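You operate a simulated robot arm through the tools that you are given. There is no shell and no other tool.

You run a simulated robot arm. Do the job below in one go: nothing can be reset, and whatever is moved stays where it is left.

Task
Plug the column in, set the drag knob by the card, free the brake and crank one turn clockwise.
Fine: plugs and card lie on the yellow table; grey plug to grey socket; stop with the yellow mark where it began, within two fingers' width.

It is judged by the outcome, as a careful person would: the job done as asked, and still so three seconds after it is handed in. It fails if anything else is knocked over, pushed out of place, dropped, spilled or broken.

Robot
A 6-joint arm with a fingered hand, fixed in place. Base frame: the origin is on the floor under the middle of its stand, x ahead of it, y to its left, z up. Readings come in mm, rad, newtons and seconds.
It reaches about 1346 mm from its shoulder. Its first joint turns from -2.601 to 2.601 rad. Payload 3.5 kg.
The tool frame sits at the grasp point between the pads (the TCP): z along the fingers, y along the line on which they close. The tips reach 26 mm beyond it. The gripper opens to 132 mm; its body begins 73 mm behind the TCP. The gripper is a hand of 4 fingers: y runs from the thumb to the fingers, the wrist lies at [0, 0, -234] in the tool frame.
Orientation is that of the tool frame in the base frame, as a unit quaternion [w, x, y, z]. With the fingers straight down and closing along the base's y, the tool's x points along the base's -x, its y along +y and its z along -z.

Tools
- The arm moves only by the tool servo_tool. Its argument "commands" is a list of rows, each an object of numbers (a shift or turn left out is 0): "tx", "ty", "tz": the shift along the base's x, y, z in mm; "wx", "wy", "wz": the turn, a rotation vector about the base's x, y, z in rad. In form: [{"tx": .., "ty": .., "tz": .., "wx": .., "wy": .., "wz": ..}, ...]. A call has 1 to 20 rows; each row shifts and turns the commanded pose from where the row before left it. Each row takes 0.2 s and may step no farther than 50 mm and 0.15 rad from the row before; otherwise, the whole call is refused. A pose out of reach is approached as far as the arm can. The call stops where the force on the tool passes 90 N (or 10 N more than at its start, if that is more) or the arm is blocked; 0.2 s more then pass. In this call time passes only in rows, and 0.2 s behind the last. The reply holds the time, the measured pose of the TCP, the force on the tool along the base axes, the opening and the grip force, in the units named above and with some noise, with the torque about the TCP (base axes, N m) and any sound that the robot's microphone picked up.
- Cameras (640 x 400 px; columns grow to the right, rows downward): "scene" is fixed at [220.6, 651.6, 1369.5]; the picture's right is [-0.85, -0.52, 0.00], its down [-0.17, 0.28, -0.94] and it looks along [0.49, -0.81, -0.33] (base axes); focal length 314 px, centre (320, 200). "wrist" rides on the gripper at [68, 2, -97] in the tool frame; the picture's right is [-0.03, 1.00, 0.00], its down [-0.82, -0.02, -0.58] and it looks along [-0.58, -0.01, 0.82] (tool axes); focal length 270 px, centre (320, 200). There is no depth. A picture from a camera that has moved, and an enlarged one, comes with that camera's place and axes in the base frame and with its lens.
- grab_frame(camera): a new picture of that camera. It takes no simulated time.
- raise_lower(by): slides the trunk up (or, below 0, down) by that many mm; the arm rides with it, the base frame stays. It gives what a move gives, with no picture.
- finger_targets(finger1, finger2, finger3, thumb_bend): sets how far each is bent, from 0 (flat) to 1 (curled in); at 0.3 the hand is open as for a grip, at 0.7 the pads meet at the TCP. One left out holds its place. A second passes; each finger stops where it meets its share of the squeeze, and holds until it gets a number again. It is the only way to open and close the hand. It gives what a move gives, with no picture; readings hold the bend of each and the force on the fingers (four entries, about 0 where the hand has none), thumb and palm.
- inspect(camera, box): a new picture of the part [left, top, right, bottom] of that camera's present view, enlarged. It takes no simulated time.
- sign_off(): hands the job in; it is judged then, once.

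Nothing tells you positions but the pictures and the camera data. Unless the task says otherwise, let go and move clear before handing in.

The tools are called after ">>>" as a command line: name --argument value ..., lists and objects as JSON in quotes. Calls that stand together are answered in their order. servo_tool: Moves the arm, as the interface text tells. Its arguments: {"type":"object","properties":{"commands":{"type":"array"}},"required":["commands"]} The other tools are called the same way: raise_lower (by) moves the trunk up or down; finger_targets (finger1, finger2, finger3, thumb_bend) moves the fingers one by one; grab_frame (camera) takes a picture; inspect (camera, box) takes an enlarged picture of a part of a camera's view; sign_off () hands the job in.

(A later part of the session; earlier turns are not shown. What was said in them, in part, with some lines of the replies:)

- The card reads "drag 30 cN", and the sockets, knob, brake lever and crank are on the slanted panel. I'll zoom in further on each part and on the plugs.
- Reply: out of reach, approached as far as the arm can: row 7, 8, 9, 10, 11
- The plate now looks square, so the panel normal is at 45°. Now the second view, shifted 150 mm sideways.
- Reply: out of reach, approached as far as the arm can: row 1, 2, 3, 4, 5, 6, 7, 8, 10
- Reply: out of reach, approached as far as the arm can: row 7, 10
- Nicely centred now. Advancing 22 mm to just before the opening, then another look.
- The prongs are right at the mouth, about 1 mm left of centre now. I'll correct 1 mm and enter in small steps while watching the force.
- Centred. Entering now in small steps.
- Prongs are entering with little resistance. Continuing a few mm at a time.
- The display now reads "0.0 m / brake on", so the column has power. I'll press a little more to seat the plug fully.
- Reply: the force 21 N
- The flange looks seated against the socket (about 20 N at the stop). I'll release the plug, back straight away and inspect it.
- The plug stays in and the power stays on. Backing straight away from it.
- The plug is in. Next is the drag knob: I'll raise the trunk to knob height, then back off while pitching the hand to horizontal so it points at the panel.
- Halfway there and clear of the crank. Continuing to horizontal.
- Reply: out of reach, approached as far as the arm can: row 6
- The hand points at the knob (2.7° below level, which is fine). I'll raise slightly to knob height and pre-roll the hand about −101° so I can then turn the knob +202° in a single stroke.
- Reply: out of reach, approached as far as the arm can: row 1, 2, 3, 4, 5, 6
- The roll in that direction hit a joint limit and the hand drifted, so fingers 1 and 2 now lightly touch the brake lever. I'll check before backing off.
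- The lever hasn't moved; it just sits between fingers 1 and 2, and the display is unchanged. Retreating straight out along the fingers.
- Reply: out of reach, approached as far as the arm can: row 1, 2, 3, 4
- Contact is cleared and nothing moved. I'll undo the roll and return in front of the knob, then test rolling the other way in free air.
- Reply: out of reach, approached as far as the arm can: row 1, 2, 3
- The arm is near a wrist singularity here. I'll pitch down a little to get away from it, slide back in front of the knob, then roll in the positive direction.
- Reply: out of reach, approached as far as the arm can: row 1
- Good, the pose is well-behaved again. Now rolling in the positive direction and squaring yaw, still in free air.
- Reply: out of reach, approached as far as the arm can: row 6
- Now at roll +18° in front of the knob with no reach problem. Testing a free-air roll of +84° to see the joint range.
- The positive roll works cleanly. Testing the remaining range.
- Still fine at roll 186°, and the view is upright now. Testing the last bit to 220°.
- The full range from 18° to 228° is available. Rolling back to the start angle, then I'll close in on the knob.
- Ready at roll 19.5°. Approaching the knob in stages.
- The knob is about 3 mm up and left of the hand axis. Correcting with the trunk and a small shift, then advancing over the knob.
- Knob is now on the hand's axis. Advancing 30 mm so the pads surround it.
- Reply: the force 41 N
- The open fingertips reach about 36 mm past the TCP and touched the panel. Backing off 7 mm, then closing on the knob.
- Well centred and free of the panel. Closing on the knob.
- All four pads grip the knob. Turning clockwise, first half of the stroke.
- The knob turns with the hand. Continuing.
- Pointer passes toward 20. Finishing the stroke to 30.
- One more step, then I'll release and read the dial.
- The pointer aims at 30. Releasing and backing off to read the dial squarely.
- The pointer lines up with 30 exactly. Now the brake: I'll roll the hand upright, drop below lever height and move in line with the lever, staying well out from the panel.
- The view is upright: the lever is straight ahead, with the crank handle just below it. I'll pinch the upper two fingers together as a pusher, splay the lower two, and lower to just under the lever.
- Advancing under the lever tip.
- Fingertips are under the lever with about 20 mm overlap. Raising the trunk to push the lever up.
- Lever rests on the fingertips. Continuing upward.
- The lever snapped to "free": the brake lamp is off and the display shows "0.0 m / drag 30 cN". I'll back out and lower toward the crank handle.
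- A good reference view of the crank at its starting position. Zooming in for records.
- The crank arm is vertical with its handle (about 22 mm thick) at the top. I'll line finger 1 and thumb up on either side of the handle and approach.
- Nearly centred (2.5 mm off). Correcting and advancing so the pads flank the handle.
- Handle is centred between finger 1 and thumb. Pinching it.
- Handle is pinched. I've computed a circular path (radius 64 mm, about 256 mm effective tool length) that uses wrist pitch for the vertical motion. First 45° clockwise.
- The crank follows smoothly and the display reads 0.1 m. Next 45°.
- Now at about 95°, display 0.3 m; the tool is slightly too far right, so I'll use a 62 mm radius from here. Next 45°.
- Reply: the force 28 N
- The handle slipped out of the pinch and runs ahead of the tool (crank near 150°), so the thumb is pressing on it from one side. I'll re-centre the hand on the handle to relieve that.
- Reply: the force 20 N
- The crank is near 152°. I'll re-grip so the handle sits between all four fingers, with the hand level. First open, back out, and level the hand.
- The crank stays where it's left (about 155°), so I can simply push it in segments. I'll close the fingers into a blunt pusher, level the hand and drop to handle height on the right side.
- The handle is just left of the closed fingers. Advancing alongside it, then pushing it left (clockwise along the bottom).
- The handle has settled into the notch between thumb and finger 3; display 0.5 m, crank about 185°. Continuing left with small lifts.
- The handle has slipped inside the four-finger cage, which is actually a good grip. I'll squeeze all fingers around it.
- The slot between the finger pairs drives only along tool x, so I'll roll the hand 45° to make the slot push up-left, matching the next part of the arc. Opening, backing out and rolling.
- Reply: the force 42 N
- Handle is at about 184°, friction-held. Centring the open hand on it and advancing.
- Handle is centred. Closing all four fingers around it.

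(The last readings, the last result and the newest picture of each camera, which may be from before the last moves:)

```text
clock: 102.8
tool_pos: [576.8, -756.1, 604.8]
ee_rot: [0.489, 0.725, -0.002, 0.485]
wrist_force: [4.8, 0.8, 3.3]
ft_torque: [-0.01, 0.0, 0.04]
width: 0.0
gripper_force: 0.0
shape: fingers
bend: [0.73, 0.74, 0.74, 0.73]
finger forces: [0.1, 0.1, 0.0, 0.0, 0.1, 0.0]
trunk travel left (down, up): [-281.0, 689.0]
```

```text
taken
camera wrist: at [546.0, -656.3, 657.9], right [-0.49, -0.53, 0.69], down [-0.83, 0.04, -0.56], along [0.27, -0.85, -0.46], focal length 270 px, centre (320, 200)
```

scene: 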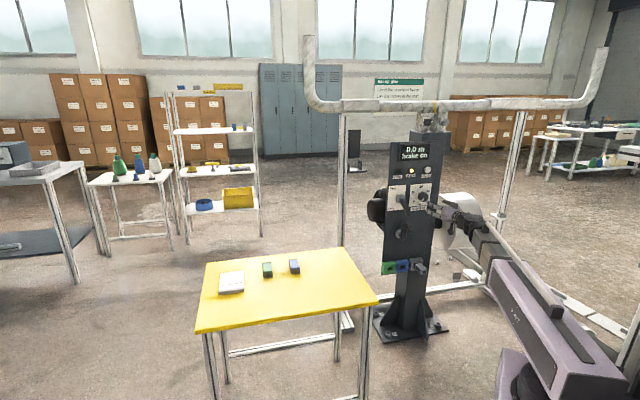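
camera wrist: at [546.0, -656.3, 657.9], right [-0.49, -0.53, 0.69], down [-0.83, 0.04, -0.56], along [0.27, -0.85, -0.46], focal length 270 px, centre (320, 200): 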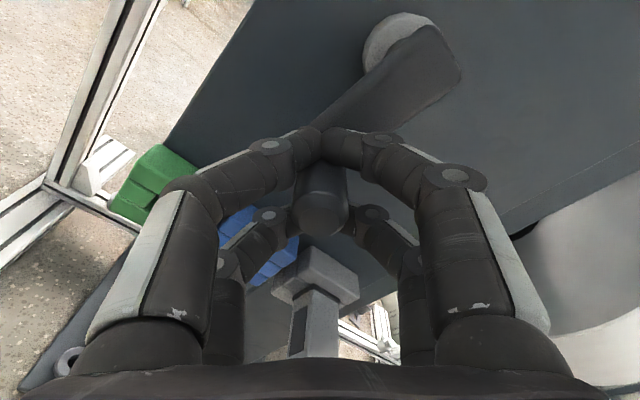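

The handle is enclosed between the finger pairs. Now tracing the arc with alternating small sideways moves and trunk lifts.

>>> servo_tool --commands '[{"tx": 4.35, "ty": 4.35}, {"tx": 4.35, "ty": 4.35}]'

>>> raise_lower --by 2.2

>>> servo_tool --commands '[{"tx": 4.1, "ty": 4.1}, {"tx": 4.1, "ty": 4.1}]'

>>> raise_lower --by 4.7

>>> grab_frame --camera "wrist"

>>> inspect --camera "scene" --box '[384, 205, 444, 255]'

```text
clock: 103.4
tool_pos: [587.2, -747.3, 604.6]
ee_rot: [0.488, 0.725, -0.001, 0.485]
wrist_force: [-0.9, -0.4, -0.8]
ft_torque: [0.01, -0.01, -0.05]
width: 0.0
gripper_force: 0.0
shape: fingers
bend: [0.74, 0.74, 0.74, 0.73]
finger forces: [0.0, 0.1, 0.0, 0.0, 0.0, 0.0]
trunk travel left (down, up): [-281.0, 689.0]
```

```text
clock: 103.9
tool_pos: [585.0, -747.2, 606.8]
ee_rot: [0.488, 0.725, -0.001, 0.485]
wrist_force: [1.4, 1.3, 0.6]
ft_torque: [0.01, 0.0, 0.05]
width: 0.0
gripper_force: 0.1
shape: fingers
bend: [0.74, 0.74, 0.74, 0.73]
finger forces: [0.0, 0.0, 0.1, 0.0, 0.0, 0.1]
trunk travel left (down, up): [-284.0, 686.0]
```

```text
clock: 104.5
tool_pos: [595.9, -738.0, 606.7]
ee_rot: [0.489, 0.725, -0.002, 0.486]
wrist_force: [2.6, 1.3, 3.6]
ft_torque: [-0.05, -0.04, 0.03]
width: 0.0
gripper_force: 6.4
shape: fingers
bend: [0.74, 0.74, 0.74, 0.73]
finger forces: [11.5, 0.1, 0.0, 0.0, 0.1, 0.1]
trunk travel left (down, up): [-284.0, 686.0]
```

```text
clock: 105.1
tool_pos: [593.8, -739.3, 610.0]
ee_rot: [0.49, 0.725, -0.002, 0.485]
wrist_force: [-0.4, 0.2, -0.8]
ft_torque: [0.02, 0.02, -0.01]
width: 0.0
gripper_force: 0.0
shape: fingers
bend: [0.74, 0.74, 0.74, 0.73]
finger forces: [0.0, 0.0, 0.0, 0.1, 0.0, 0.0]
trunk travel left (down, up): [-288.0, 682.0]
```

```text
taken
camera wrist: at [562.4, -640.2, 664.6], right [-0.49, -0.53, 0.69], down [-0.83, 0.04, -0.56], along [0.27, -0.84, -0.46], focal length 270 px, centre (320, 200)
```

wrist: 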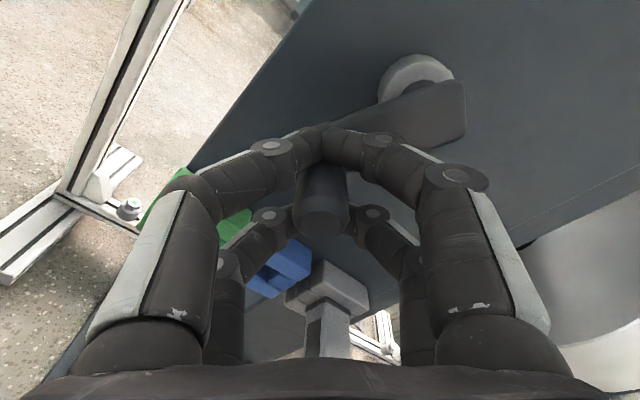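

```text
8.00 times, centred on (414, 230) of scene
camera zoom: at [220.6, 651.6, 1369.5], right [-0.85, -0.52, 0.0], down [-0.17, 0.28, -0.94], along [0.49, -0.81, -0.33], focal length 2516 px, centre (-432, -40)
```

zoom: 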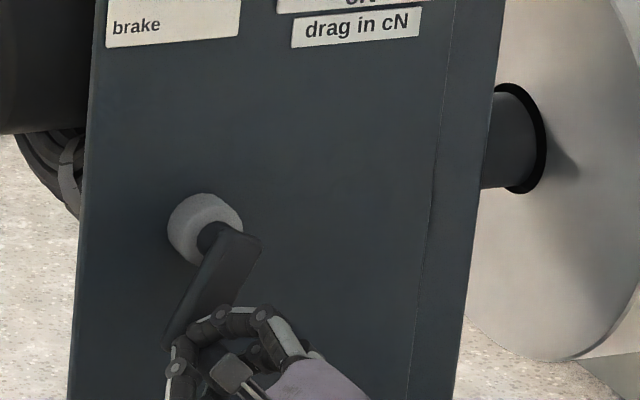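

Working well: the crank follows and is about 205°. Continuing.

>>> servo_tool --commands '[{"tx": 3.7, "ty": 3.7}, {"tx": 3.7, "ty": 3.7}]'

>>> raise_lower --by 7

>>> servo_tool --commands '[{"tx": 3.1, "ty": 3.1}, {"tx": 3.1, "ty": 3.1}]'

>>> raise_lower --by 9

>>> servo_tool --commands '[{"tx": 2.35, "ty": 2.35}, {"tx": 2.35, "ty": 2.35}]'

>>> raise_lower --by 10.6

>>> grab_frame --camera "wrist"

>>> inspect --camera "scene" --box '[360, 130, 470, 250]'

```text
clock: 105.7
tool_pos: [602.8, -730.9, 611.8]
ee_rot: [0.488, 0.725, 0.0, 0.485]
wrist_force: [1.4, 0.6, 3.3]
ft_torque: [-0.04, -0.05, 0.0]
width: 0.3
gripper_force: 0.0
shape: fingers
bend: [0.74, 0.74, 0.74, 0.73]
finger forces: [0.1, 0.1, 0.0, 0.0, 0.1, 0.0]
trunk travel left (down, up): [-288.0, 682.0]
```

```text
clock: 106.2
tool_pos: [600.7, -733.0, 617.9]
ee_rot: [0.489, 0.725, -0.001, 0.485]
wrist_force: [-1.4, -0.7, -3.7]
ft_torque: [0.05, 0.01, -0.04]
width: 0.0
gripper_force: 0.1
shape: fingers
bend: [0.74, 0.74, 0.74, 0.73]
finger forces: [0.0, 0.1, 0.0, 0.1, 0.0, 0.1]
trunk travel left (down, up): [-295.0, 675.0]
```

```text
clock: 106.8
tool_pos: [607.9, -725.7, 618.4]
ee_rot: [0.488, 0.725, -0.001, 0.486]
wrist_force: [1.0, 0.1, 3.6]
ft_torque: [-0.06, -0.06, -0.01]
width: 0.2
gripper_force: 0.0
shape: fingers
bend: [0.74, 0.74, 0.74, 0.73]
finger forces: [0.0, 0.0, 0.0, 0.0, 0.0, 0.0]
trunk travel left (down, up): [-295.0, 675.0]
```

```text
clock: 107.4
tool_pos: [607.2, -724.8, 628.2]
ee_rot: [0.489, 0.725, -0.002, 0.485]
wrist_force: [-0.4, 1.3, 1.7]
ft_torque: [0.02, -0.05, -0.01]
width: 0.0
gripper_force: 0.1
shape: fingers
bend: [0.74, 0.74, 0.74, 0.73]
finger forces: [0.1, 0.0, 0.0, 0.1, 0.0, 0.0]
trunk travel left (down, up): [-304.0, 666.0]
```

```text
clock: 108.0
tool_pos: [609.5, -721.7, 627.4]
ee_rot: [0.489, 0.725, -0.002, 0.485]
wrist_force: [-4.1, -4.2, -1.0]
ft_torque: [0.02, 0.01, -0.04]
width: 0.1
gripper_force: 4.6
shape: fingers
bend: [0.74, 0.74, 0.74, 0.73]
finger forces: [0.1, 8.9, 0.0, 0.1, 0.0, 0.0]
trunk travel left (down, up): [-304.0, 666.0]
```

```text
clock: 108.6
tool_pos: [611.9, -720.0, 639.1]
ee_rot: [0.489, 0.725, -0.001, 0.486]
wrist_force: [2.1, 1.8, 5.8]
ft_torque: [-0.05, -0.03, 0.05]
width: 0.0
gripper_force: 0.2
shape: fingers
bend: [0.74, 0.74, 0.74, 0.73]
finger forces: [0.0, 0.0, 0.0, 0.1, 0.1, 0.0]
trunk travel left (down, up): [-315.0, 655.0]
```

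```text
taken
camera wrist: at [580.1, -620.4, 692.3], right [-0.49, -0.53, 0.69], down [-0.83, 0.03, -0.56], along [0.28, -0.84, -0.46], focal length 270 px, centre (320, 200)
```

wrist: 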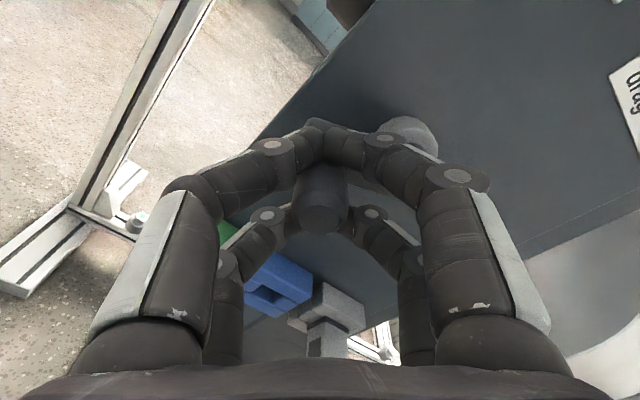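

```text
3.33 times, centred on (415, 190) of scene
camera zoom: at [220.6, 651.6, 1369.5], right [-0.85, -0.52, 0.0], down [-0.17, 0.28, -0.94], along [0.49, -0.81, -0.33], focal length 1048 px, centre (3, 233)
```

zoom: 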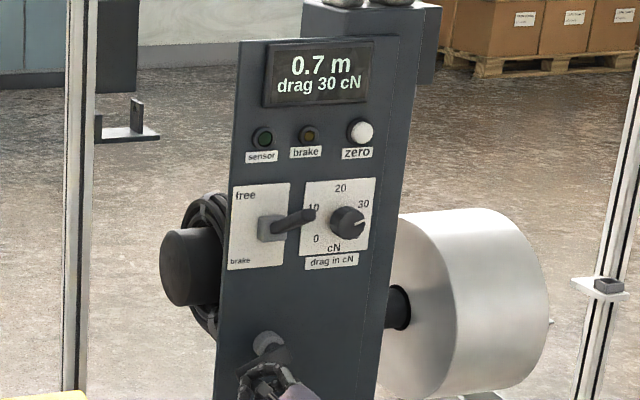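

Display 0.7 m, about 245°. Continuing up the left side, rolling the hand along with the crank.

>>> servo_tool --commands '[{"tx": 1.5, "ty": 1.5, "wx": 0.0739, "wy": -0.0746, "wz": -0.0054}, {"tx": 1.5, "ty": 1.5, "wx": 0.0739, "wy": -0.0746, "wz": -0.0054}]'

>>> raise_lower --by 11.8

>>> servo_tool --commands '[{"tx": 0.6, "ty": 0.6, "wx": 0.0739, "wy": -0.0746, "wz": -0.0054}, {"tx": 0.6, "ty": 0.6, "wx": 0.0739, "wy": -0.0746, "wz": -0.0054}]'

>>> raise_lower --by 12.4

>>> grab_frame --camera "wrist"

>>> inspect --camera "scene" --box '[384, 205, 444, 255]'

```text
clock: 109.2
tool_pos: [614.4, -717.9, 638.3]
ee_rot: [0.437, 0.72, -0.08, 0.534]
wrist_force: [-4.3, -2.5, -1.8]
ft_torque: [-0.01, 0.06, -0.04]
width: 0.0
gripper_force: 0.0
shape: fingers
bend: [0.74, 0.74, 0.74, 0.73]
finger forces: [0.1, 0.0, 0.1, 0.0, 0.0, 0.0]
trunk travel left (down, up): [-315.0, 655.0]
```

```text
clock: 109.8
tool_pos: [614.9, -716.8, 650.6]
ee_rot: [0.435, 0.72, -0.078, 0.535]
wrist_force: [3.3, 2.3, 6.9]
ft_torque: [-0.1, -0.06, 0.09]
width: 0.0
gripper_force: 0.0
shape: fingers
bend: [0.74, 0.74, 0.74, 0.73]
finger forces: [0.0, 0.0, 0.0, 0.0, 0.1, 0.0]
trunk travel left (down, up): [-327.0, 643.0]
```

```text
clock: 110.4
tool_pos: [615.1, -718.0, 650.7]
ee_rot: [0.378, 0.708, -0.154, 0.576]
wrist_force: [-3.3, -3.5, -4.5]
ft_torque: [-0.02, 0.09, -0.07]
width: 0.1
gripper_force: 0.0
shape: fingers
bend: [0.74, 0.74, 0.74, 0.73]
finger forces: [0.0, 0.0, 0.0, 0.0, 0.1, 0.0]
trunk travel left (down, up): [-327.0, 643.0]
```

```text
clock: 111.0
tool_pos: [616.4, -715.3, 663.9]
ee_rot: [0.376, 0.708, -0.153, 0.577]
wrist_force: [2.1, 1.3, 7.9]
ft_torque: [-0.12, -0.09, 0.05]
width: 0.0
gripper_force: 5.2
shape: fingers
bend: [0.74, 0.74, 0.74, 0.73]
finger forces: [0.0, 0.0, 0.1, 0.0, 10.6, 0.0]
trunk travel left (down, up): [-339.0, 631.0]
```

```text
taken
camera wrist: at [567.8, -634.0, 732.0], right [-0.66, -0.67, 0.33], down [-0.63, 0.25, -0.74], along [0.42, -0.7, -0.58], focal length 270 px, centre (320, 200)
```

wrist: 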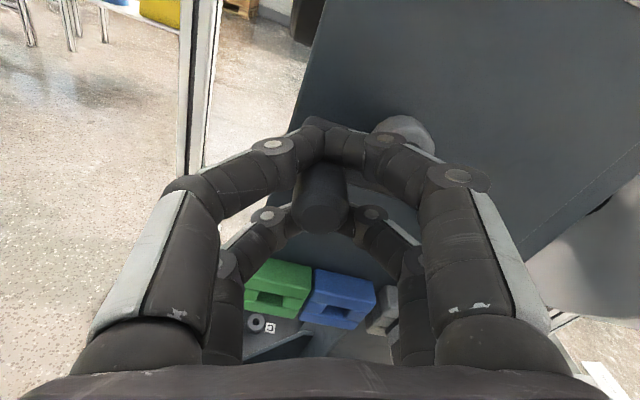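

```text
8.00 times, centred on (414, 230) of scene
camera zoom: at [220.6, 651.6, 1369.5], right [-0.85, -0.52, 0.0], down [-0.17, 0.28, -0.94], along [0.49, -0.81, -0.33], focal length 2516 px, centre (-432, -40)
```

zoom: 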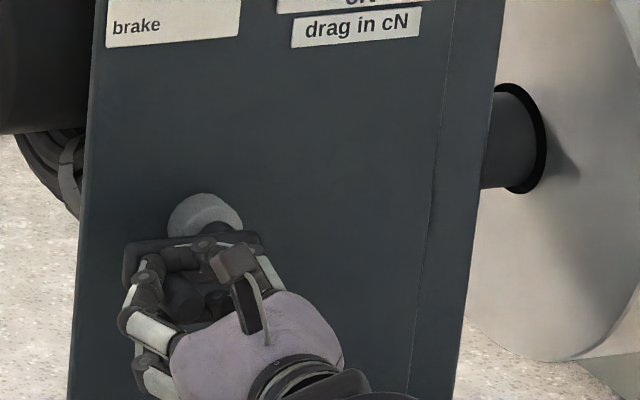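

Crank at 270°, hand well placed. Continuing up and over toward the top.

>>> servo_tool --commands '[{"tx": -0.5, "ty": -0.5, "wx": 0.0739, "wy": -0.0746, "wz": -0.0054}, {"tx": -0.4, "ty": -0.4, "wx": 0.0739, "wy": -0.0746, "wz": -0.0054}]'

>>> raise_lower --by 12.4

>>> servo_tool --commands '[{"tx": -1.4, "ty": -1.4, "wx": 0.0739, "wy": -0.0746, "wz": -0.0054}, {"tx": -1.4, "ty": -1.4, "wx": 0.0739, "wy": -0.0746, "wz": -0.0054}]'

>>> raise_lower --by 12

>>> servo_tool --commands '[{"tx": -2.2, "ty": -2.2, "wx": 0.0739, "wy": -0.0746, "wz": -0.0054}, {"tx": -2.2, "ty": -2.2, "wx": 0.0739, "wy": -0.0746, "wz": -0.0054}]'

>>> raise_lower --by 10.9

>>> grab_frame --camera "wrist"

>>> inspect --camera "scene" --box '[360, 130, 470, 250]'

```text
clock: 111.6
tool_pos: [615.1, -718.5, 663.4]
ee_rot: [0.314, 0.689, -0.226, 0.613]
wrist_force: [-0.9, -0.7, -6.4]
ft_torque: [0.0, 0.08, -0.01]
width: 0.3
gripper_force: 5.3
shape: fingers
bend: [0.74, 0.74, 0.74, 0.73]
finger forces: [0.1, 0.0, 10.5, 0.1, 0.0, 0.0]
trunk travel left (down, up): [-339.0, 631.0]
```

```text
clock: 112.2
tool_pos: [614.6, -718.1, 676.0]
ee_rot: [0.317, 0.687, -0.228, 0.613]
wrist_force: [0.6, 0.5, 8.9]
ft_torque: [-0.05, -0.17, 0.02]
width: 0.0
gripper_force: 0.0
shape: fingers
bend: [0.74, 0.74, 0.74, 0.73]
finger forces: [0.0, 0.1, 0.1, 0.0, 0.0, 0.1]
trunk travel left (down, up): [-351.0, 619.0]
```

```text
clock: 112.8
tool_pos: [611.0, -720.0, 675.5]
ee_rot: [0.249, 0.661, -0.297, 0.642]
wrist_force: [2.2, 1.6, -4.2]
ft_torque: [0.02, 0.06, 0.02]
width: 0.0
gripper_force: 4.6
shape: fingers
bend: [0.74, 0.74, 0.74, 0.73]
finger forces: [0.0, 0.0, 9.4, 0.0, 0.0, 0.1]
trunk travel left (down, up): [-351.0, 619.0]
```

```text
clock: 113.4
tool_pos: [610.3, -721.3, 687.7]
ee_rot: [0.249, 0.66, -0.298, 0.643]
wrist_force: [-1.4, -2.7, 10.4]
ft_torque: [-0.06, -0.12, -0.05]
width: 0.0
gripper_force: 8.0
shape: fingers
bend: [0.74, 0.74, 0.74, 0.73]
finger forces: [0.0, 0.0, 0.0, 0.0, 15.4, 0.0]
trunk travel left (down, up): [-363.0, 607.0]
```

```text
clock: 114.0
tool_pos: [607.5, -723.8, 685.6]
ee_rot: [0.178, 0.626, -0.366, 0.665]
wrist_force: [2.3, 2.2, -2.4]
ft_torque: [0.05, 0.02, 0.04]
width: 0.0
gripper_force: 0.0
shape: fingers
bend: [0.74, 0.74, 0.74, 0.73]
finger forces: [0.1, 0.0, 0.1, 0.0, 0.0, 0.0]
trunk travel left (down, up): [-363.0, 607.0]
```

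```text
clock: 114.6
tool_pos: [605.0, -725.2, 699.0]
ee_rot: [0.182, 0.624, -0.368, 0.665]
wrist_force: [-3.0, -4.4, 8.5]
ft_torque: [-0.03, -0.13, -0.06]
width: 0.0
gripper_force: 8.1
shape: fingers
bend: [0.74, 0.74, 0.74, 0.73]
finger forces: [0.0, 0.0, 0.1, 0.0, 16.1, 0.1]
trunk travel left (down, up): [-374.0, 596.0]
```

```text
taken
camera wrist: at [526.7, -673.1, 768.3], right [-0.7, -0.66, -0.29], down [-0.26, 0.6, -0.75], along [0.67, -0.45, -0.59], focal length 270 px, centre (320, 200)
```

wrist: 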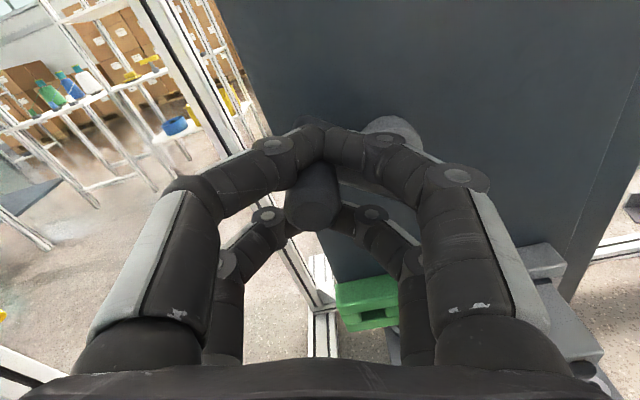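

```text
3.33 times, centred on (415, 190) of scene
camera zoom: at [220.6, 651.6, 1369.5], right [-0.85, -0.52, 0.0], down [-0.17, 0.28, -0.94], along [0.49, -0.81, -0.33], focal length 1048 px, centre (3, 233)
```

zoom: 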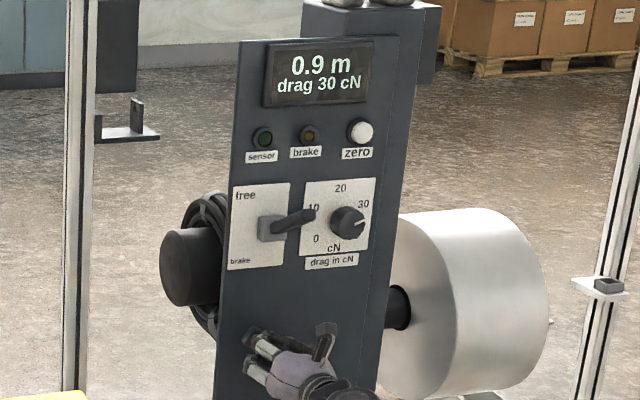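

Display 0.9 m, about 306°. Let me check the drum for the yellow mark before finishing the turn.

>>> inspect --camera "scene" --box '[420, 180, 480, 260]'

>>> inspect --camera "scene" --box '[384, 205, 444, 255]'

```text
5.00 times, centred on (450, 220) of scene
camera zoom: at [220.6, 651.6, 1369.5], right [-0.85, -0.52, 0.0], down [-0.17, 0.28, -0.94], along [0.49, -0.81, -0.33], focal length 1572 px, centre (-330, 100)
```

zoom: 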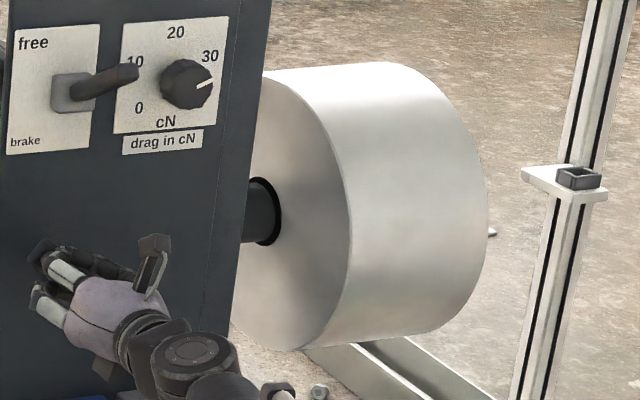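

```text
8.00 times, centred on (414, 230) of scene
camera zoom: at [220.6, 651.6, 1369.5], right [-0.85, -0.52, 0.0], down [-0.17, 0.28, -0.94], along [0.49, -0.81, -0.33], focal length 2516 px, centre (-432, -40)
```

zoom: 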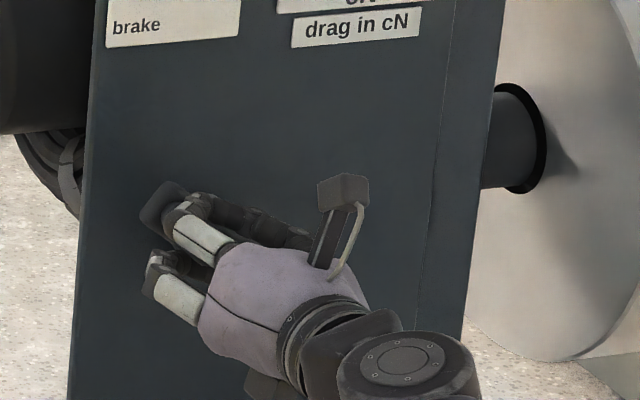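

No mark on the visible side; it's probably on the far end face, but one exact turn returns it. Continuing to the top.

>>> servo_tool --commands '[{"tx": -3.0, "ty": -3.0, "wx": 0.0739, "wy": -0.0746, "wz": -0.0054}, {"tx": -3.0, "ty": -3.0, "wx": 0.0739, "wy": -0.0746, "wz": -0.0054}]'

>>> raise_lower --by 9.3

>>> servo_tool --commands '[{"tx": -3.6, "ty": -3.6, "wx": 0.0739, "wy": -0.0746, "wz": -0.0054}, {"tx": -3.6, "ty": -3.6, "wx": 0.0739, "wy": -0.0746, "wz": -0.0054}]'

>>> raise_lower --by 7.4

>>> grab_frame --camera "wrist"

>>> inspect --camera "scene" --box '[384, 205, 444, 255]'

```text
clock: 115.2
tool_pos: [600.4, -730.5, 697.8]
ee_rot: [0.11, 0.585, -0.429, 0.68]
wrist_force: [2.2, 2.4, -1.3]
ft_torque: [0.01, 0.0, 0.05]
width: 0.2
gripper_force: 0.1
shape: fingers
bend: [0.74, 0.74, 0.74, 0.73]
finger forces: [0.0, 0.1, 0.1, 0.0, 0.2, 0.1]
trunk travel left (down, up): [-374.0, 596.0]
```

```text
clock: 115.8
tool_pos: [599.5, -730.8, 707.8]
ee_rot: [0.11, 0.583, -0.43, 0.68]
wrist_force: [-2.1, -4.1, 4.7]
ft_torque: [0.0, -0.08, -0.03]
width: 0.1
gripper_force: 0.0
shape: fingers
bend: [0.74, 0.74, 0.74, 0.73]
finger forces: [0.0, 0.0, 0.1, 0.1, 0.1, 0.0]
trunk travel left (down, up): [-384.0, 586.0]
```

```text
clock: 116.4
tool_pos: [593.0, -737.1, 706.5]
ee_rot: [0.037, 0.536, -0.489, 0.687]
wrist_force: [3.0, 4.3, -0.3]
ft_torque: [-0.01, 0.0, 0.05]
width: 0.2
gripper_force: 0.0
shape: fingers
bend: [0.74, 0.74, 0.74, 0.73]
finger forces: [0.0, 0.1, 0.0, 0.0, 0.0, 0.0]
trunk travel left (down, up): [-384.0, 586.0]
```

```text
clock: 116.9
tool_pos: [592.9, -738.7, 714.2]
ee_rot: [0.039, 0.536, -0.489, 0.687]
wrist_force: [-1.7, -2.1, -1.3]
ft_torque: [0.01, 0.04, -0.01]
width: 0.1
gripper_force: 0.0
shape: fingers
bend: [0.74, 0.74, 0.74, 0.73]
finger forces: [0.0, 0.0, 0.0, 0.0, 0.1, 0.0]
trunk travel left (down, up): [-391.0, 579.0]
```

```text
taken
camera wrist: at [496.1, -703.9, 770.0], right [-0.57, -0.51, -0.65], down [-0.05, 0.81, -0.59], along [0.82, -0.3, -0.48], focal length 270 px, centre (320, 200)
```

wrist: 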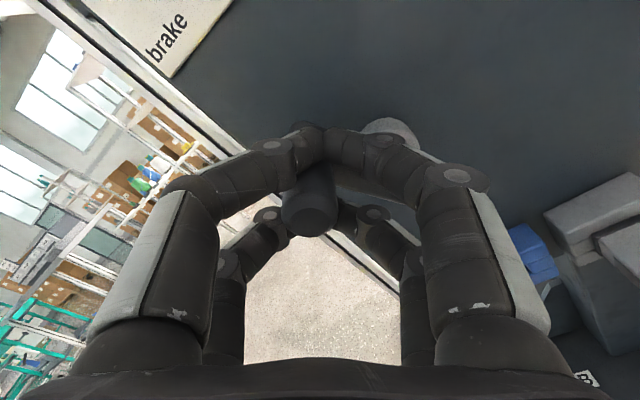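

```text
8.00 times, centred on (414, 230) of scene
camera zoom: at [220.6, 651.6, 1369.5], right [-0.85, -0.52, 0.0], down [-0.17, 0.28, -0.94], along [0.49, -0.81, -0.33], focal length 2516 px, centre (-432, -40)
```

zoom: 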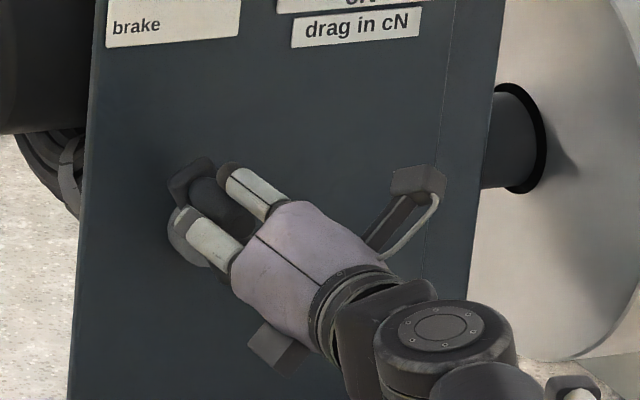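

About 331° now. Two more steps, no further roll.

>>> servo_tool --commands '[{"tx": -4.05, "ty": -4.05}, {"tx": -4.05, "ty": -4.05}]'

>>> raise_lower --by 5.1

>>> servo_tool --commands '[{"tx": -3.5, "ty": -3.5}, {"tx": -3.5, "ty": -3.5}]'

>>> raise_lower --by 2.6

>>> grab_frame --camera "wrist"

>>> inspect --camera "scene" --box '[384, 205, 444, 255]'

```text
clock: 117.5
tool_pos: [585.7, -748.6, 713.1]
ee_rot: [0.038, 0.535, -0.488, 0.688]
wrist_force: [0.6, 0.6, 0.7]
ft_torque: [0.02, -0.01, 0.05]
width: 0.0
gripper_force: 0.2
shape: fingers
bend: [0.74, 0.74, 0.74, 0.73]
finger forces: [0.1, 0.1, 0.1, 0.0, 0.0, 0.0]
trunk travel left (down, up): [-391.0, 579.0]
```

```text
clock: 118.1
tool_pos: [585.1, -746.1, 719.4]
ee_rot: [0.039, 0.536, -0.488, 0.687]
wrist_force: [0.6, 1.1, -6.1]
ft_torque: [0.02, 0.14, 0.01]
width: 0.0
gripper_force: 0.0
shape: fingers
bend: [0.74, 0.74, 0.74, 0.73]
finger forces: [0.0, 0.0, 0.1, 0.0, 0.0, 0.1]
trunk travel left (down, up): [-396.0, 574.0]
```

```text
clock: 118.7
tool_pos: [576.3, -753.9, 720.1]
ee_rot: [0.039, 0.535, -0.489, 0.688]
wrist_force: [-1.4, -0.8, -0.4]
ft_torque: [0.06, 0.0, -0.02]
width: 0.0
gripper_force: 0.1
shape: fingers
bend: [0.74, 0.74, 0.74, 0.73]
finger forces: [0.0, 0.0, 0.0, 0.0, 0.0, 0.0]
trunk travel left (down, up): [-396.0, 574.0]
```

```text
clock: 119.2
tool_pos: [579.9, -752.8, 721.8]
ee_rot: [0.039, 0.536, -0.488, 0.688]
wrist_force: [-0.1, -1.3, -1.0]
ft_torque: [-0.01, 0.0, -0.04]
width: 0.0
gripper_force: 0.0
shape: fingers
bend: [0.74, 0.74, 0.74, 0.73]
finger forces: [0.1, 0.0, 0.0, 0.0, 0.0, 0.1]
trunk travel left (down, up): [-399.0, 571.0]
```

```text
taken
camera wrist: at [481.7, -718.1, 777.6], right [-0.56, -0.51, -0.65], down [-0.05, 0.81, -0.59], along [0.82, -0.3, -0.48], focal length 270 px, centre (320, 200)
```

wrist: 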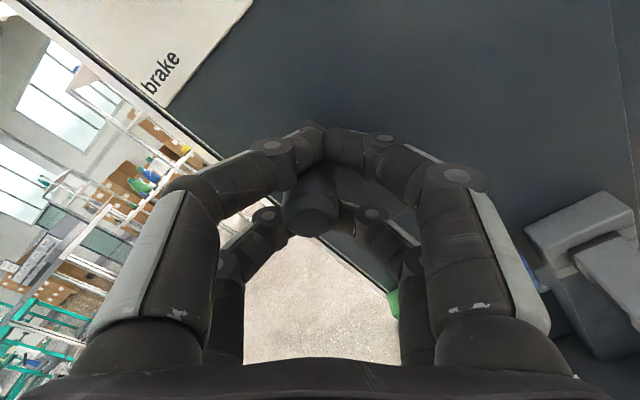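

```text
8.00 times, centred on (414, 230) of scene
camera zoom: at [220.6, 651.6, 1369.5], right [-0.85, -0.52, 0.0], down [-0.17, 0.28, -0.94], along [0.49, -0.81, -0.33], focal length 2516 px, centre (-432, -40)
```

zoom: 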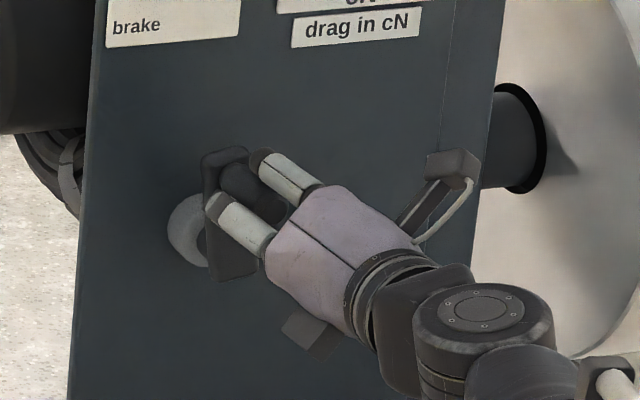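

The arm is about 7° short of vertical. A final nudge to the right.

>>> servo_tool --commands '[{"tx": -2.6, "ty": -2.6}, {"tx": -2.6, "ty": -2.6}]'

>>> inspect --camera "scene" --box '[384, 205, 444, 255]'

>>> inspect --camera "scene" --box '[384, 215, 424, 245]'

```text
clock: 119.8
tool_pos: [574.4, -757.5, 722.3]
ee_rot: [0.038, 0.537, -0.488, 0.687]
wrist_force: [2.7, 4.1, -2.0]
ft_torque: [-0.01, 0.02, 0.09]
width: 0.2
gripper_force: 0.1
shape: fingers
bend: [0.74, 0.74, 0.74, 0.73]
finger forces: [0.0, 0.0, 0.0, 0.0, 0.0, 0.0]
trunk travel left (down, up): [-399.0, 571.0]
```

```text
8.00 times, centred on (414, 230) of scene
camera zoom: at [220.6, 651.6, 1369.5], right [-0.85, -0.52, 0.0], down [-0.17, 0.28, -0.94], along [0.49, -0.81, -0.33], focal length 2516 px, centre (-432, -40)
```

zoom: 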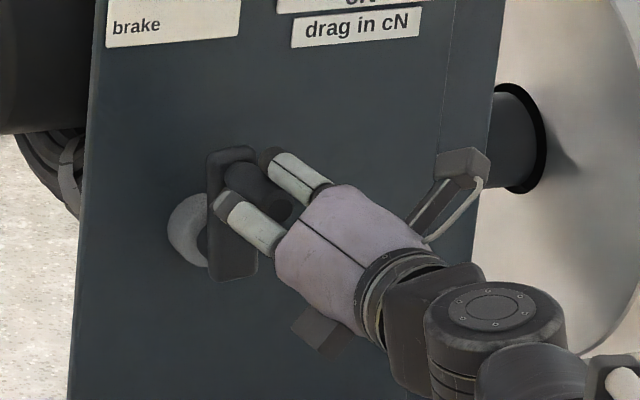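

```text
13.33 times, centred on (404, 230) of scene
camera zoom: at [220.6, 651.6, 1369.5], right [-0.85, -0.52, 0.0], down [-0.17, 0.28, -0.94], along [0.49, -0.81, -0.33], focal length 4193 px, centre (-800, -200)
```

zoom: 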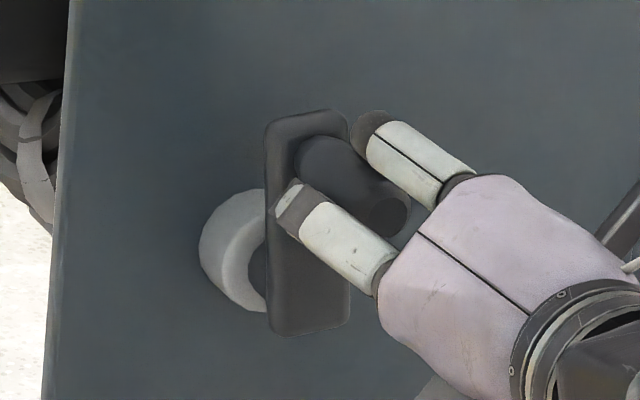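

Compared with the start picture, about 6° remains. Nudging again.

>>> servo_tool --commands '[{"tx": -2.3, "ty": -2.3}, {"tx": -2.3, "ty": -2.3}]'

>>> inspect --camera "scene" --box '[384, 215, 424, 245]'

>>> inspect --camera "scene" --box '[380, 130, 440, 180]'

```text
clock: 120.4
tool_pos: [569.6, -762.5, 721.8]
ee_rot: [0.038, 0.536, -0.489, 0.687]
wrist_force: [1.6, 2.2, 0.4]
ft_torque: [0.04, -0.04, 0.07]
width: 0.0
gripper_force: 0.1
shape: fingers
bend: [0.74, 0.74, 0.74, 0.73]
finger forces: [0.0, 0.0, 0.0, 0.0, 0.0, 0.0]
trunk travel left (down, up): [-399.0, 571.0]
```

```text
13.33 times, centred on (404, 230) of scene
camera zoom: at [220.6, 651.6, 1369.5], right [-0.85, -0.52, 0.0], down [-0.17, 0.28, -0.94], along [0.49, -0.81, -0.33], focal length 4193 px, centre (-800, -200)
```

zoom: 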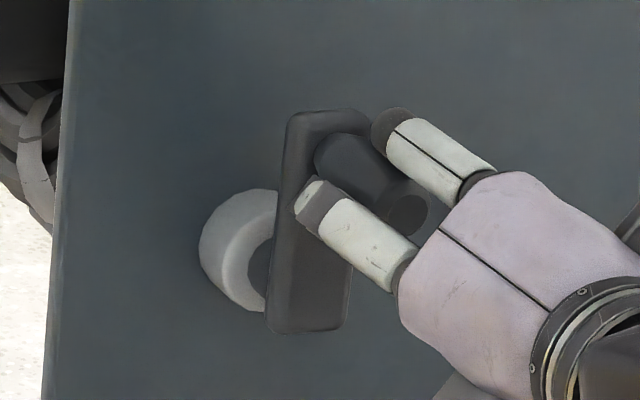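

```text
8.00 times, centred on (410, 155) of scene
camera zoom: at [220.6, 651.6, 1369.5], right [-0.85, -0.52, 0.0], down [-0.17, 0.28, -0.94], along [0.49, -0.81, -0.33], focal length 2516 px, centre (-400, 560)
```

zoom: 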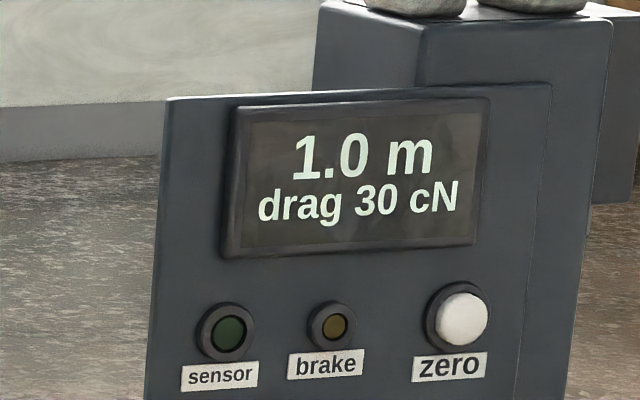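

The arm matches its starting picture and the display reads 1.0 m. Opening the fingers gently and retreating straight back.

>>> finger_targets --finger1 0.5 --finger2 0.5 --finger3 0.5 --thumb_bend 0.5

>>> inspect --camera "scene" --box '[384, 215, 424, 245]'

>>> servo_tool --commands '[{"tx": -14, "ty": 14}, {"tx": -20, "ty": 20}, {"tx": -20, "ty": 20}, {"tx": -20, "ty": 20}]'

>>> inspect --camera "scene" --box '[384, 215, 424, 245]'

>>> grab_frame --camera "wrist"

```text
clock: 121.4
tool_pos: [568.8, -763.9, 720.7]
ee_rot: [0.038, 0.537, -0.488, 0.688]
wrist_force: [0.6, -0.2, -0.9]
ft_torque: [0.02, -0.01, -0.01]
width: 65.2
gripper_force: 0.0
shape: fingers
bend: [0.5, 0.5, 0.5, 0.5]
finger forces: [0.0, 0.1, 0.1, 0.1, 0.0, 0.1]
trunk travel left (down, up): [-399.0, 571.0]
```

```text
13.33 times, centred on (404, 230) of scene
camera zoom: at [220.6, 651.6, 1369.5], right [-0.85, -0.52, 0.0], down [-0.17, 0.28, -0.94], along [0.49, -0.81, -0.33], focal length 4193 px, centre (-800, -200)
```

zoom: 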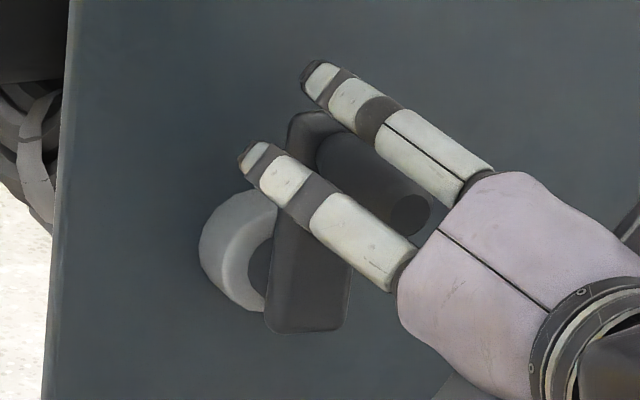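

```text
clock: 122.4
tool_pos: [494.3, -690.2, 720.1]
ee_rot: [0.038, 0.537, -0.488, 0.687]
wrist_force: [0.4, 0.8, 0.4]
ft_torque: [0.01, -0.04, 0.01]
width: 65.5
gripper_force: 0.1
shape: fingers
bend: [0.5, 0.5, 0.5, 0.5]
finger forces: [0.1, 0.0, 0.0, 0.0, 0.0, 0.0]
trunk travel left (down, up): [-399.0, 571.0]
```

```text
13.33 times, centred on (404, 230) of scene
camera zoom: at [220.6, 651.6, 1369.5], right [-0.85, -0.52, 0.0], down [-0.17, 0.28, -0.94], along [0.49, -0.81, -0.33], focal length 4193 px, centre (-800, -200)
```

zoom: 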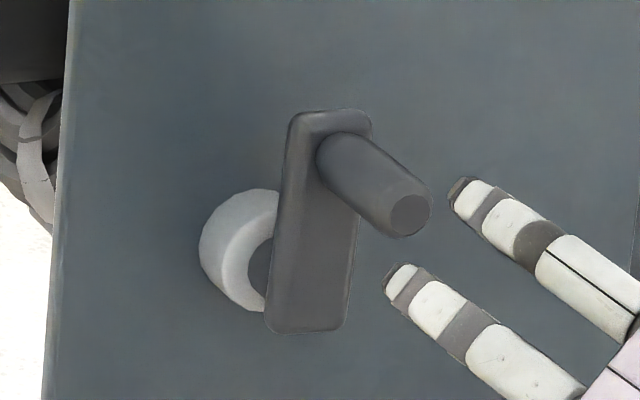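

```text
taken
camera wrist: at [397.4, -654.5, 777.4], right [-0.56, -0.51, -0.65], down [-0.05, 0.81, -0.59], along [0.82, -0.3, -0.48], focal length 270 px, centre (320, 200)
```

wrist: 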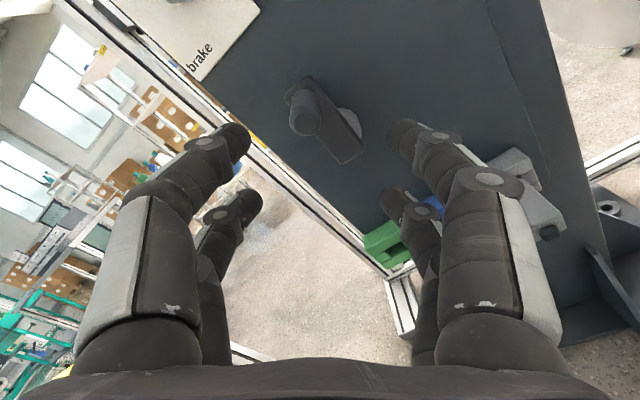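

The crank sits within about 2° of its start. I'll check the rest: plug seating, knob, table items, and the far side of the drum.

>>> inspect --camera "scene" --box '[440, 205, 470, 240]'

>>> inspect --camera "scene" --box '[384, 250, 434, 290]'

>>> inspect --camera "scene" --box '[200, 240, 380, 340]'

>>> grab_frame --camera "scene"

```text
11.43 times, centred on (455, 222) of scene
camera zoom: at [220.6, 651.6, 1369.5], right [-0.85, -0.52, 0.0], down [-0.17, 0.28, -0.94], along [0.49, -0.81, -0.33], focal length 3594 px, centre (-1223, -57)
```

zoom: 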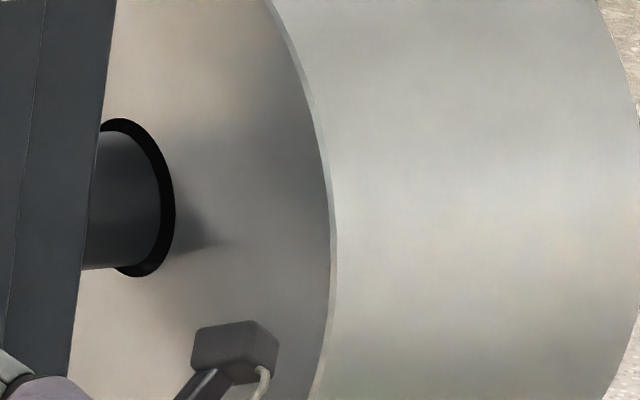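

```text
10.00 times, centred on (409, 270) of scene
camera zoom: at [220.6, 651.6, 1369.5], right [-0.85, -0.52, 0.0], down [-0.17, 0.28, -0.94], along [0.49, -0.81, -0.33], focal length 3145 px, centre (-570, -500)
```

zoom: 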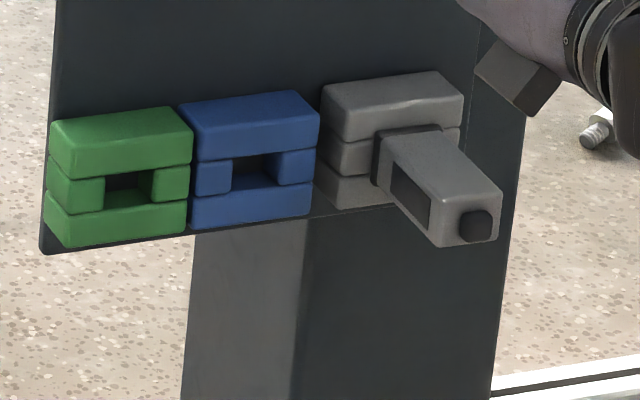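

```text
3.56 times, centred on (290, 290) of scene
camera zoom: at [220.6, 651.6, 1369.5], right [-0.85, -0.52, 0.0], down [-0.17, 0.28, -0.94], along [0.49, -0.81, -0.33], focal length 1118 px, centre (427, -120)
```

zoom: 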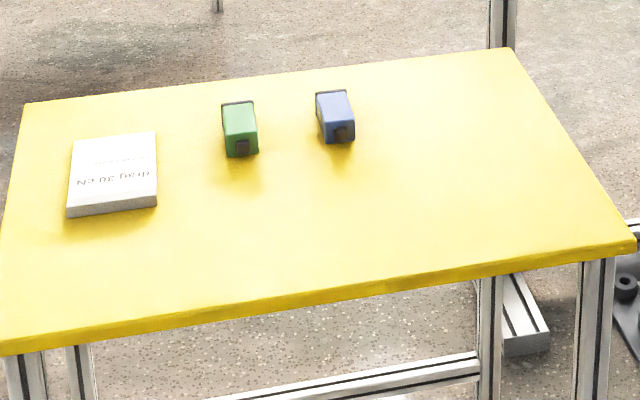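

```text
taken
```

scene: 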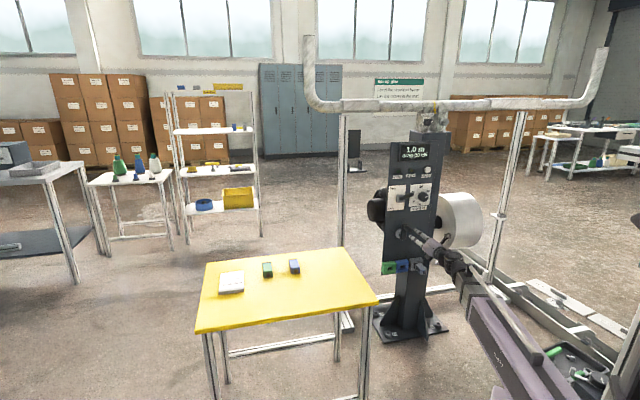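

The plug is seated, the table items are undisturbed and the crank matches its start. I'll back away, rise clear, and go look at the far side of the drum for the yellow mark.

>>> servo_tool --commands '[{"tx": -25, "ty": 25}, {"tx": -25, "ty": 25}]'

>>> raise_lower --by 350

>>> servo_tool --commands '[{"tx": -30, "ty": 0, "tz": -15, "wx": 0.07, "wy": 0.07}, {"tx": -30, "ty": 0, "tz": -18, "wx": 0.07, "wy": 0.07}, {"tx": -30, "ty": 0, "tz": -22, "wx": 0.07, "wy": 0.07}, {"tx": -30, "ty": 0, "tz": -22, "wx": 0.07, "wy": 0.07}, {"tx": -30, "ty": 0, "tz": -20, "wx": 0.07, "wy": 0.07}]'

>>> grab_frame --camera "wrist"

>>> grab_frame --camera "scene"

```text
clock: 123.0
tool_pos: [444.4, -639.2, 722.2]
ee_rot: [0.038, 0.536, -0.487, 0.688]
wrist_force: [0.9, -0.4, -1.2]
ft_torque: [-0.02, 0.0, 0.04]
width: 65.1
gripper_force: 0.0
shape: fingers
bend: [0.5, 0.5, 0.5, 0.5]
finger forces: [0.0, 0.0, 0.0, 0.0, 0.2, 0.0]
trunk travel left (down, up): [-399.0, 571.0]
```

```text
clock: 126.4
tool_pos: [444.8, -638.6, 1071.8]
ee_rot: [0.037, 0.536, -0.487, 0.688]
wrist_force: [0.8, -0.9, -0.4]
ft_torque: [-0.01, 0.02, -0.03]
width: 65.3
gripper_force: 0.1
shape: fingers
bend: [0.5, 0.5, 0.5, 0.5]
finger forces: [0.0, 0.1, 0.0, 0.0, 0.0, 0.0]
trunk travel left (down, up): [-749.0, 221.0]
```

```text
clock: 127.6
tool_pos: [292.7, -638.6, 962.3]
ee_rot: [0.029, 0.646, -0.585, 0.49]
wrist_force: [-0.1, 0.8, 1.0]
ft_torque: [-0.02, 0.02, 0.0]
width: 65.7
gripper_force: 0.1
shape: fingers
bend: [0.5, 0.5, 0.5, 0.5]
finger forces: [0.0, 0.0, 0.0, 0.1, 0.0, 0.1]
out of reach, approached as far as the arm can: row 1, 2
trunk travel left (down, up): [-749.0, 221.0]
```

```text
taken
camera wrist: at [223.4, -631.3, 1056.2], right [-0.78, -0.29, -0.55], down [-0.2, 0.95, -0.23], along [0.6, -0.07, -0.8], focal length 270 px, centre (320, 200)
```

wrist: 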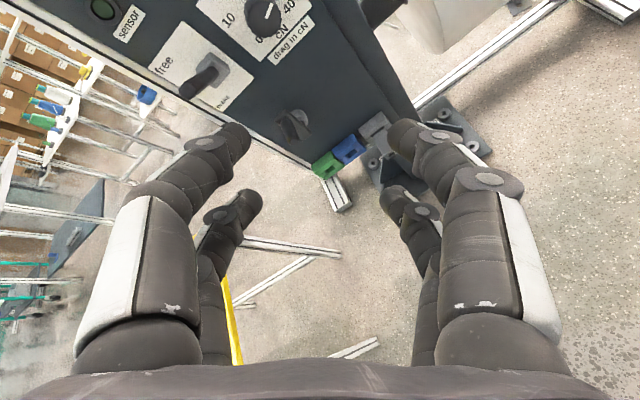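

```text
taken
```

scene: 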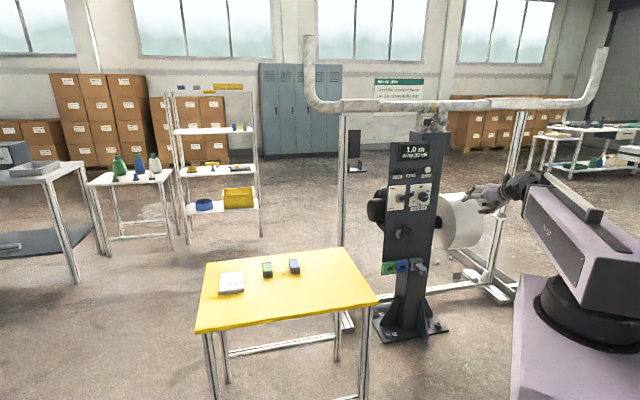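

Clear of everything. Moving along the robot's right side, well above the drum, to see its far end.

>>> servo_tool --commands '[{"tx": -16, "ty": -46}, {"tx": -16, "ty": -46}, {"tx": -16, "ty": -46}, {"tx": -16, "ty": -46}, {"tx": -16, "ty": -46}, {"tx": -16, "ty": -46}, {"tx": -16, "ty": -46}, {"tx": -16, "ty": -46}, {"tx": -16, "ty": -46}, {"tx": -16, "ty": -46}, {"tx": -16, "ty": -46}]'

>>> grab_frame --camera "wrist"

```text
clock: 130.0
tool_pos: [115.0, -1146.4, 963.2]
ee_rot: [0.028, 0.646, -0.585, 0.491]
wrist_force: [-0.5, 0.1, 0.1]
ft_torque: [-0.03, 0.0, -0.01]
width: 65.3
gripper_force: 0.0
shape: fingers
bend: [0.5, 0.5, 0.5, 0.5]
finger forces: [0.0, 0.1, 0.0, 0.0, 0.0, 0.0]
trunk travel left (down, up): [-749.0, 221.0]
```

```text
taken
camera wrist: at [45.7, -1138.2, 1056.5], right [-0.78, -0.3, -0.55], down [-0.2, 0.95, -0.23], along [0.6, -0.07, -0.8], focal length 270 px, centre (320, 200)
```

wrist: 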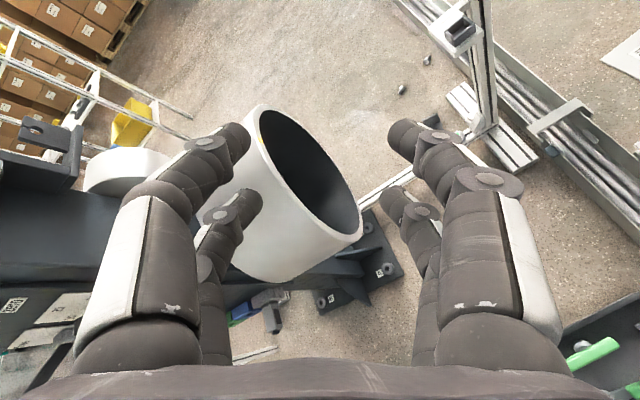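

I can see the drum's open far end, with something yellow on its rim. Zooming in.

>>> inspect --camera "wrist" --box '[220, 90, 380, 290]'

>>> inspect --camera "wrist" --box '[235, 100, 295, 160]'

```text
2.00 times, centred on (300, 190) of wrist
camera zoom: at [45.7, -1138.2, 1056.5], right [-0.78, -0.3, -0.55], down [-0.2, 0.95, -0.23], along [0.6, -0.07, -0.8], focal length 541 px, centre (360, 220)
```

zoom: 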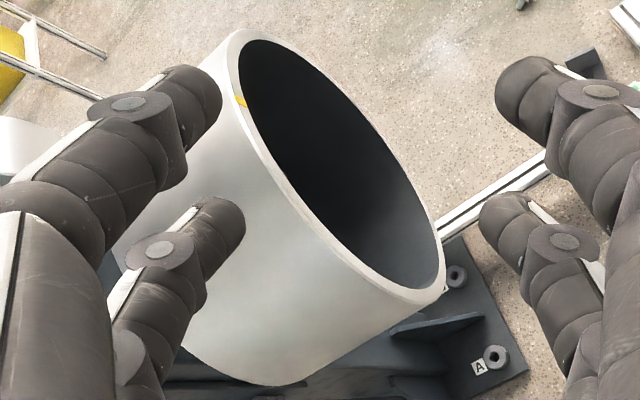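

```text
6.67 times, centred on (265, 130) of wrist
camera zoom: at [45.7, -1138.2, 1056.5], right [-0.78, -0.3, -0.55], down [-0.2, 0.95, -0.23], along [0.6, -0.07, -0.8], focal length 1802 px, centre (687, 667)
```

zoom: 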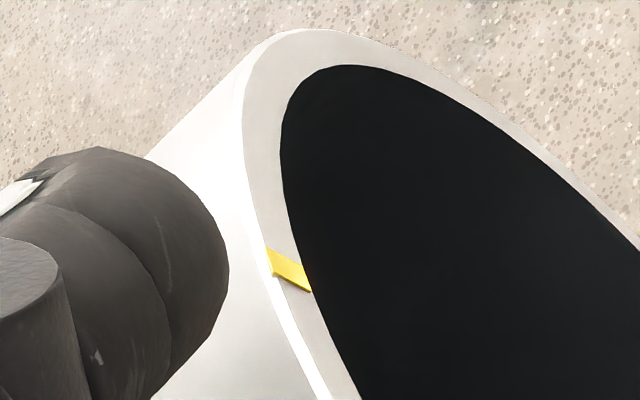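

The yellow mark is on the far rim at the very top, which matches the crank handle back at its 12 o'clock start. One last check that nothing has crept before I hand in.

>>> inspect --camera "scene" --box '[384, 215, 424, 245]'

>>> inspect --camera "scene" --box '[360, 130, 480, 290]'

>>> grab_frame --camera "scene"

```text
13.33 times, centred on (404, 230) of scene
camera zoom: at [220.6, 651.6, 1369.5], right [-0.85, -0.52, 0.0], down [-0.17, 0.28, -0.94], along [0.49, -0.81, -0.33], focal length 4193 px, centre (-800, -200)
```

zoom: 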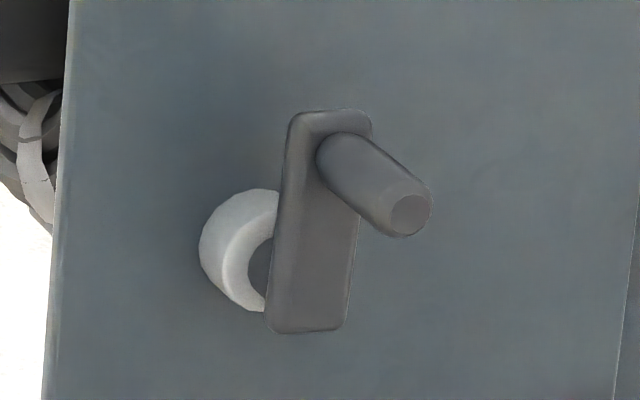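

```text
2.50 times, centred on (420, 210) of scene
camera zoom: at [220.6, 651.6, 1369.5], right [-0.85, -0.52, 0.0], down [-0.17, 0.28, -0.94], along [0.49, -0.81, -0.33], focal length 786 px, centre (70, 175)
```

zoom: 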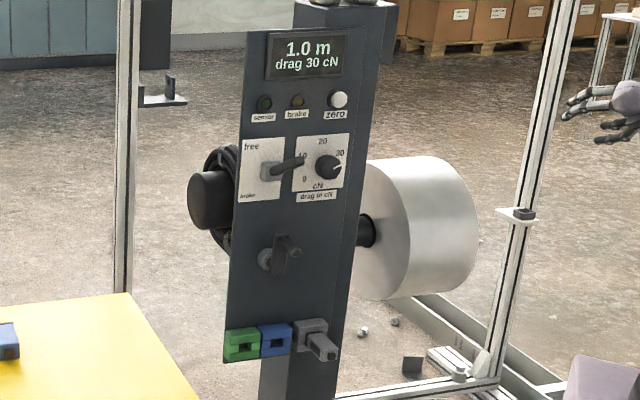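

```text
taken
```

scene: 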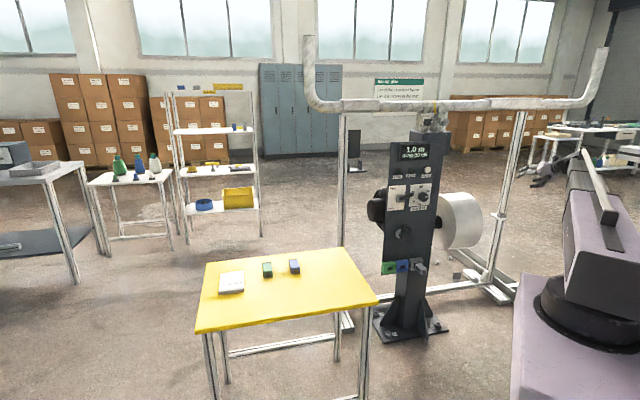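

The grey plug is in the grey socket, the column has power, the knob is on 30 and the brake is free. The crank is back at 12 o'clock with the yellow mark at the top, nothing has crept, and the hand is clear, so I'm handing in.

>>> sign_off

```text
The job is handed in.
```

The job is handed in, and every step looked done in my last check. I never saw where the yellow mark began, so that part rests on the crank.

- **Plug:** the grey plug is seated in the grey socket and the column has power.
- **Drag knob:** it is set to 30, as on the card, and the display reads "drag 30 cN".
- **Brake:** the lever is at "free" and the brake lamp is off.
- **Crank:** it made one turn clockwise and stopped within about 2° of where it started. The display reads 1.0 m.
- **Yellow mark:** it is on the far rim of the drum, and I only found it after the turn, at the very top. The crank is back at its start and 1.0 m fits one turn of the drum, so I take the mark to be where it began.

Three things happened on the way, none of which left anything out of place that I could see:
- The fingers touched the brake lever lightly before I used it; it did not move.
- The fingertips pressed on the panel at about 40 N while I lined up on the knob.
- The crank handle slipped out of the first grip partway round. The thumb pressed on the crank arm at about 40 N while I was re-gripping, then I finished the turn.

The card and the other two plugs are still where they were, and the hand is clear of everything.
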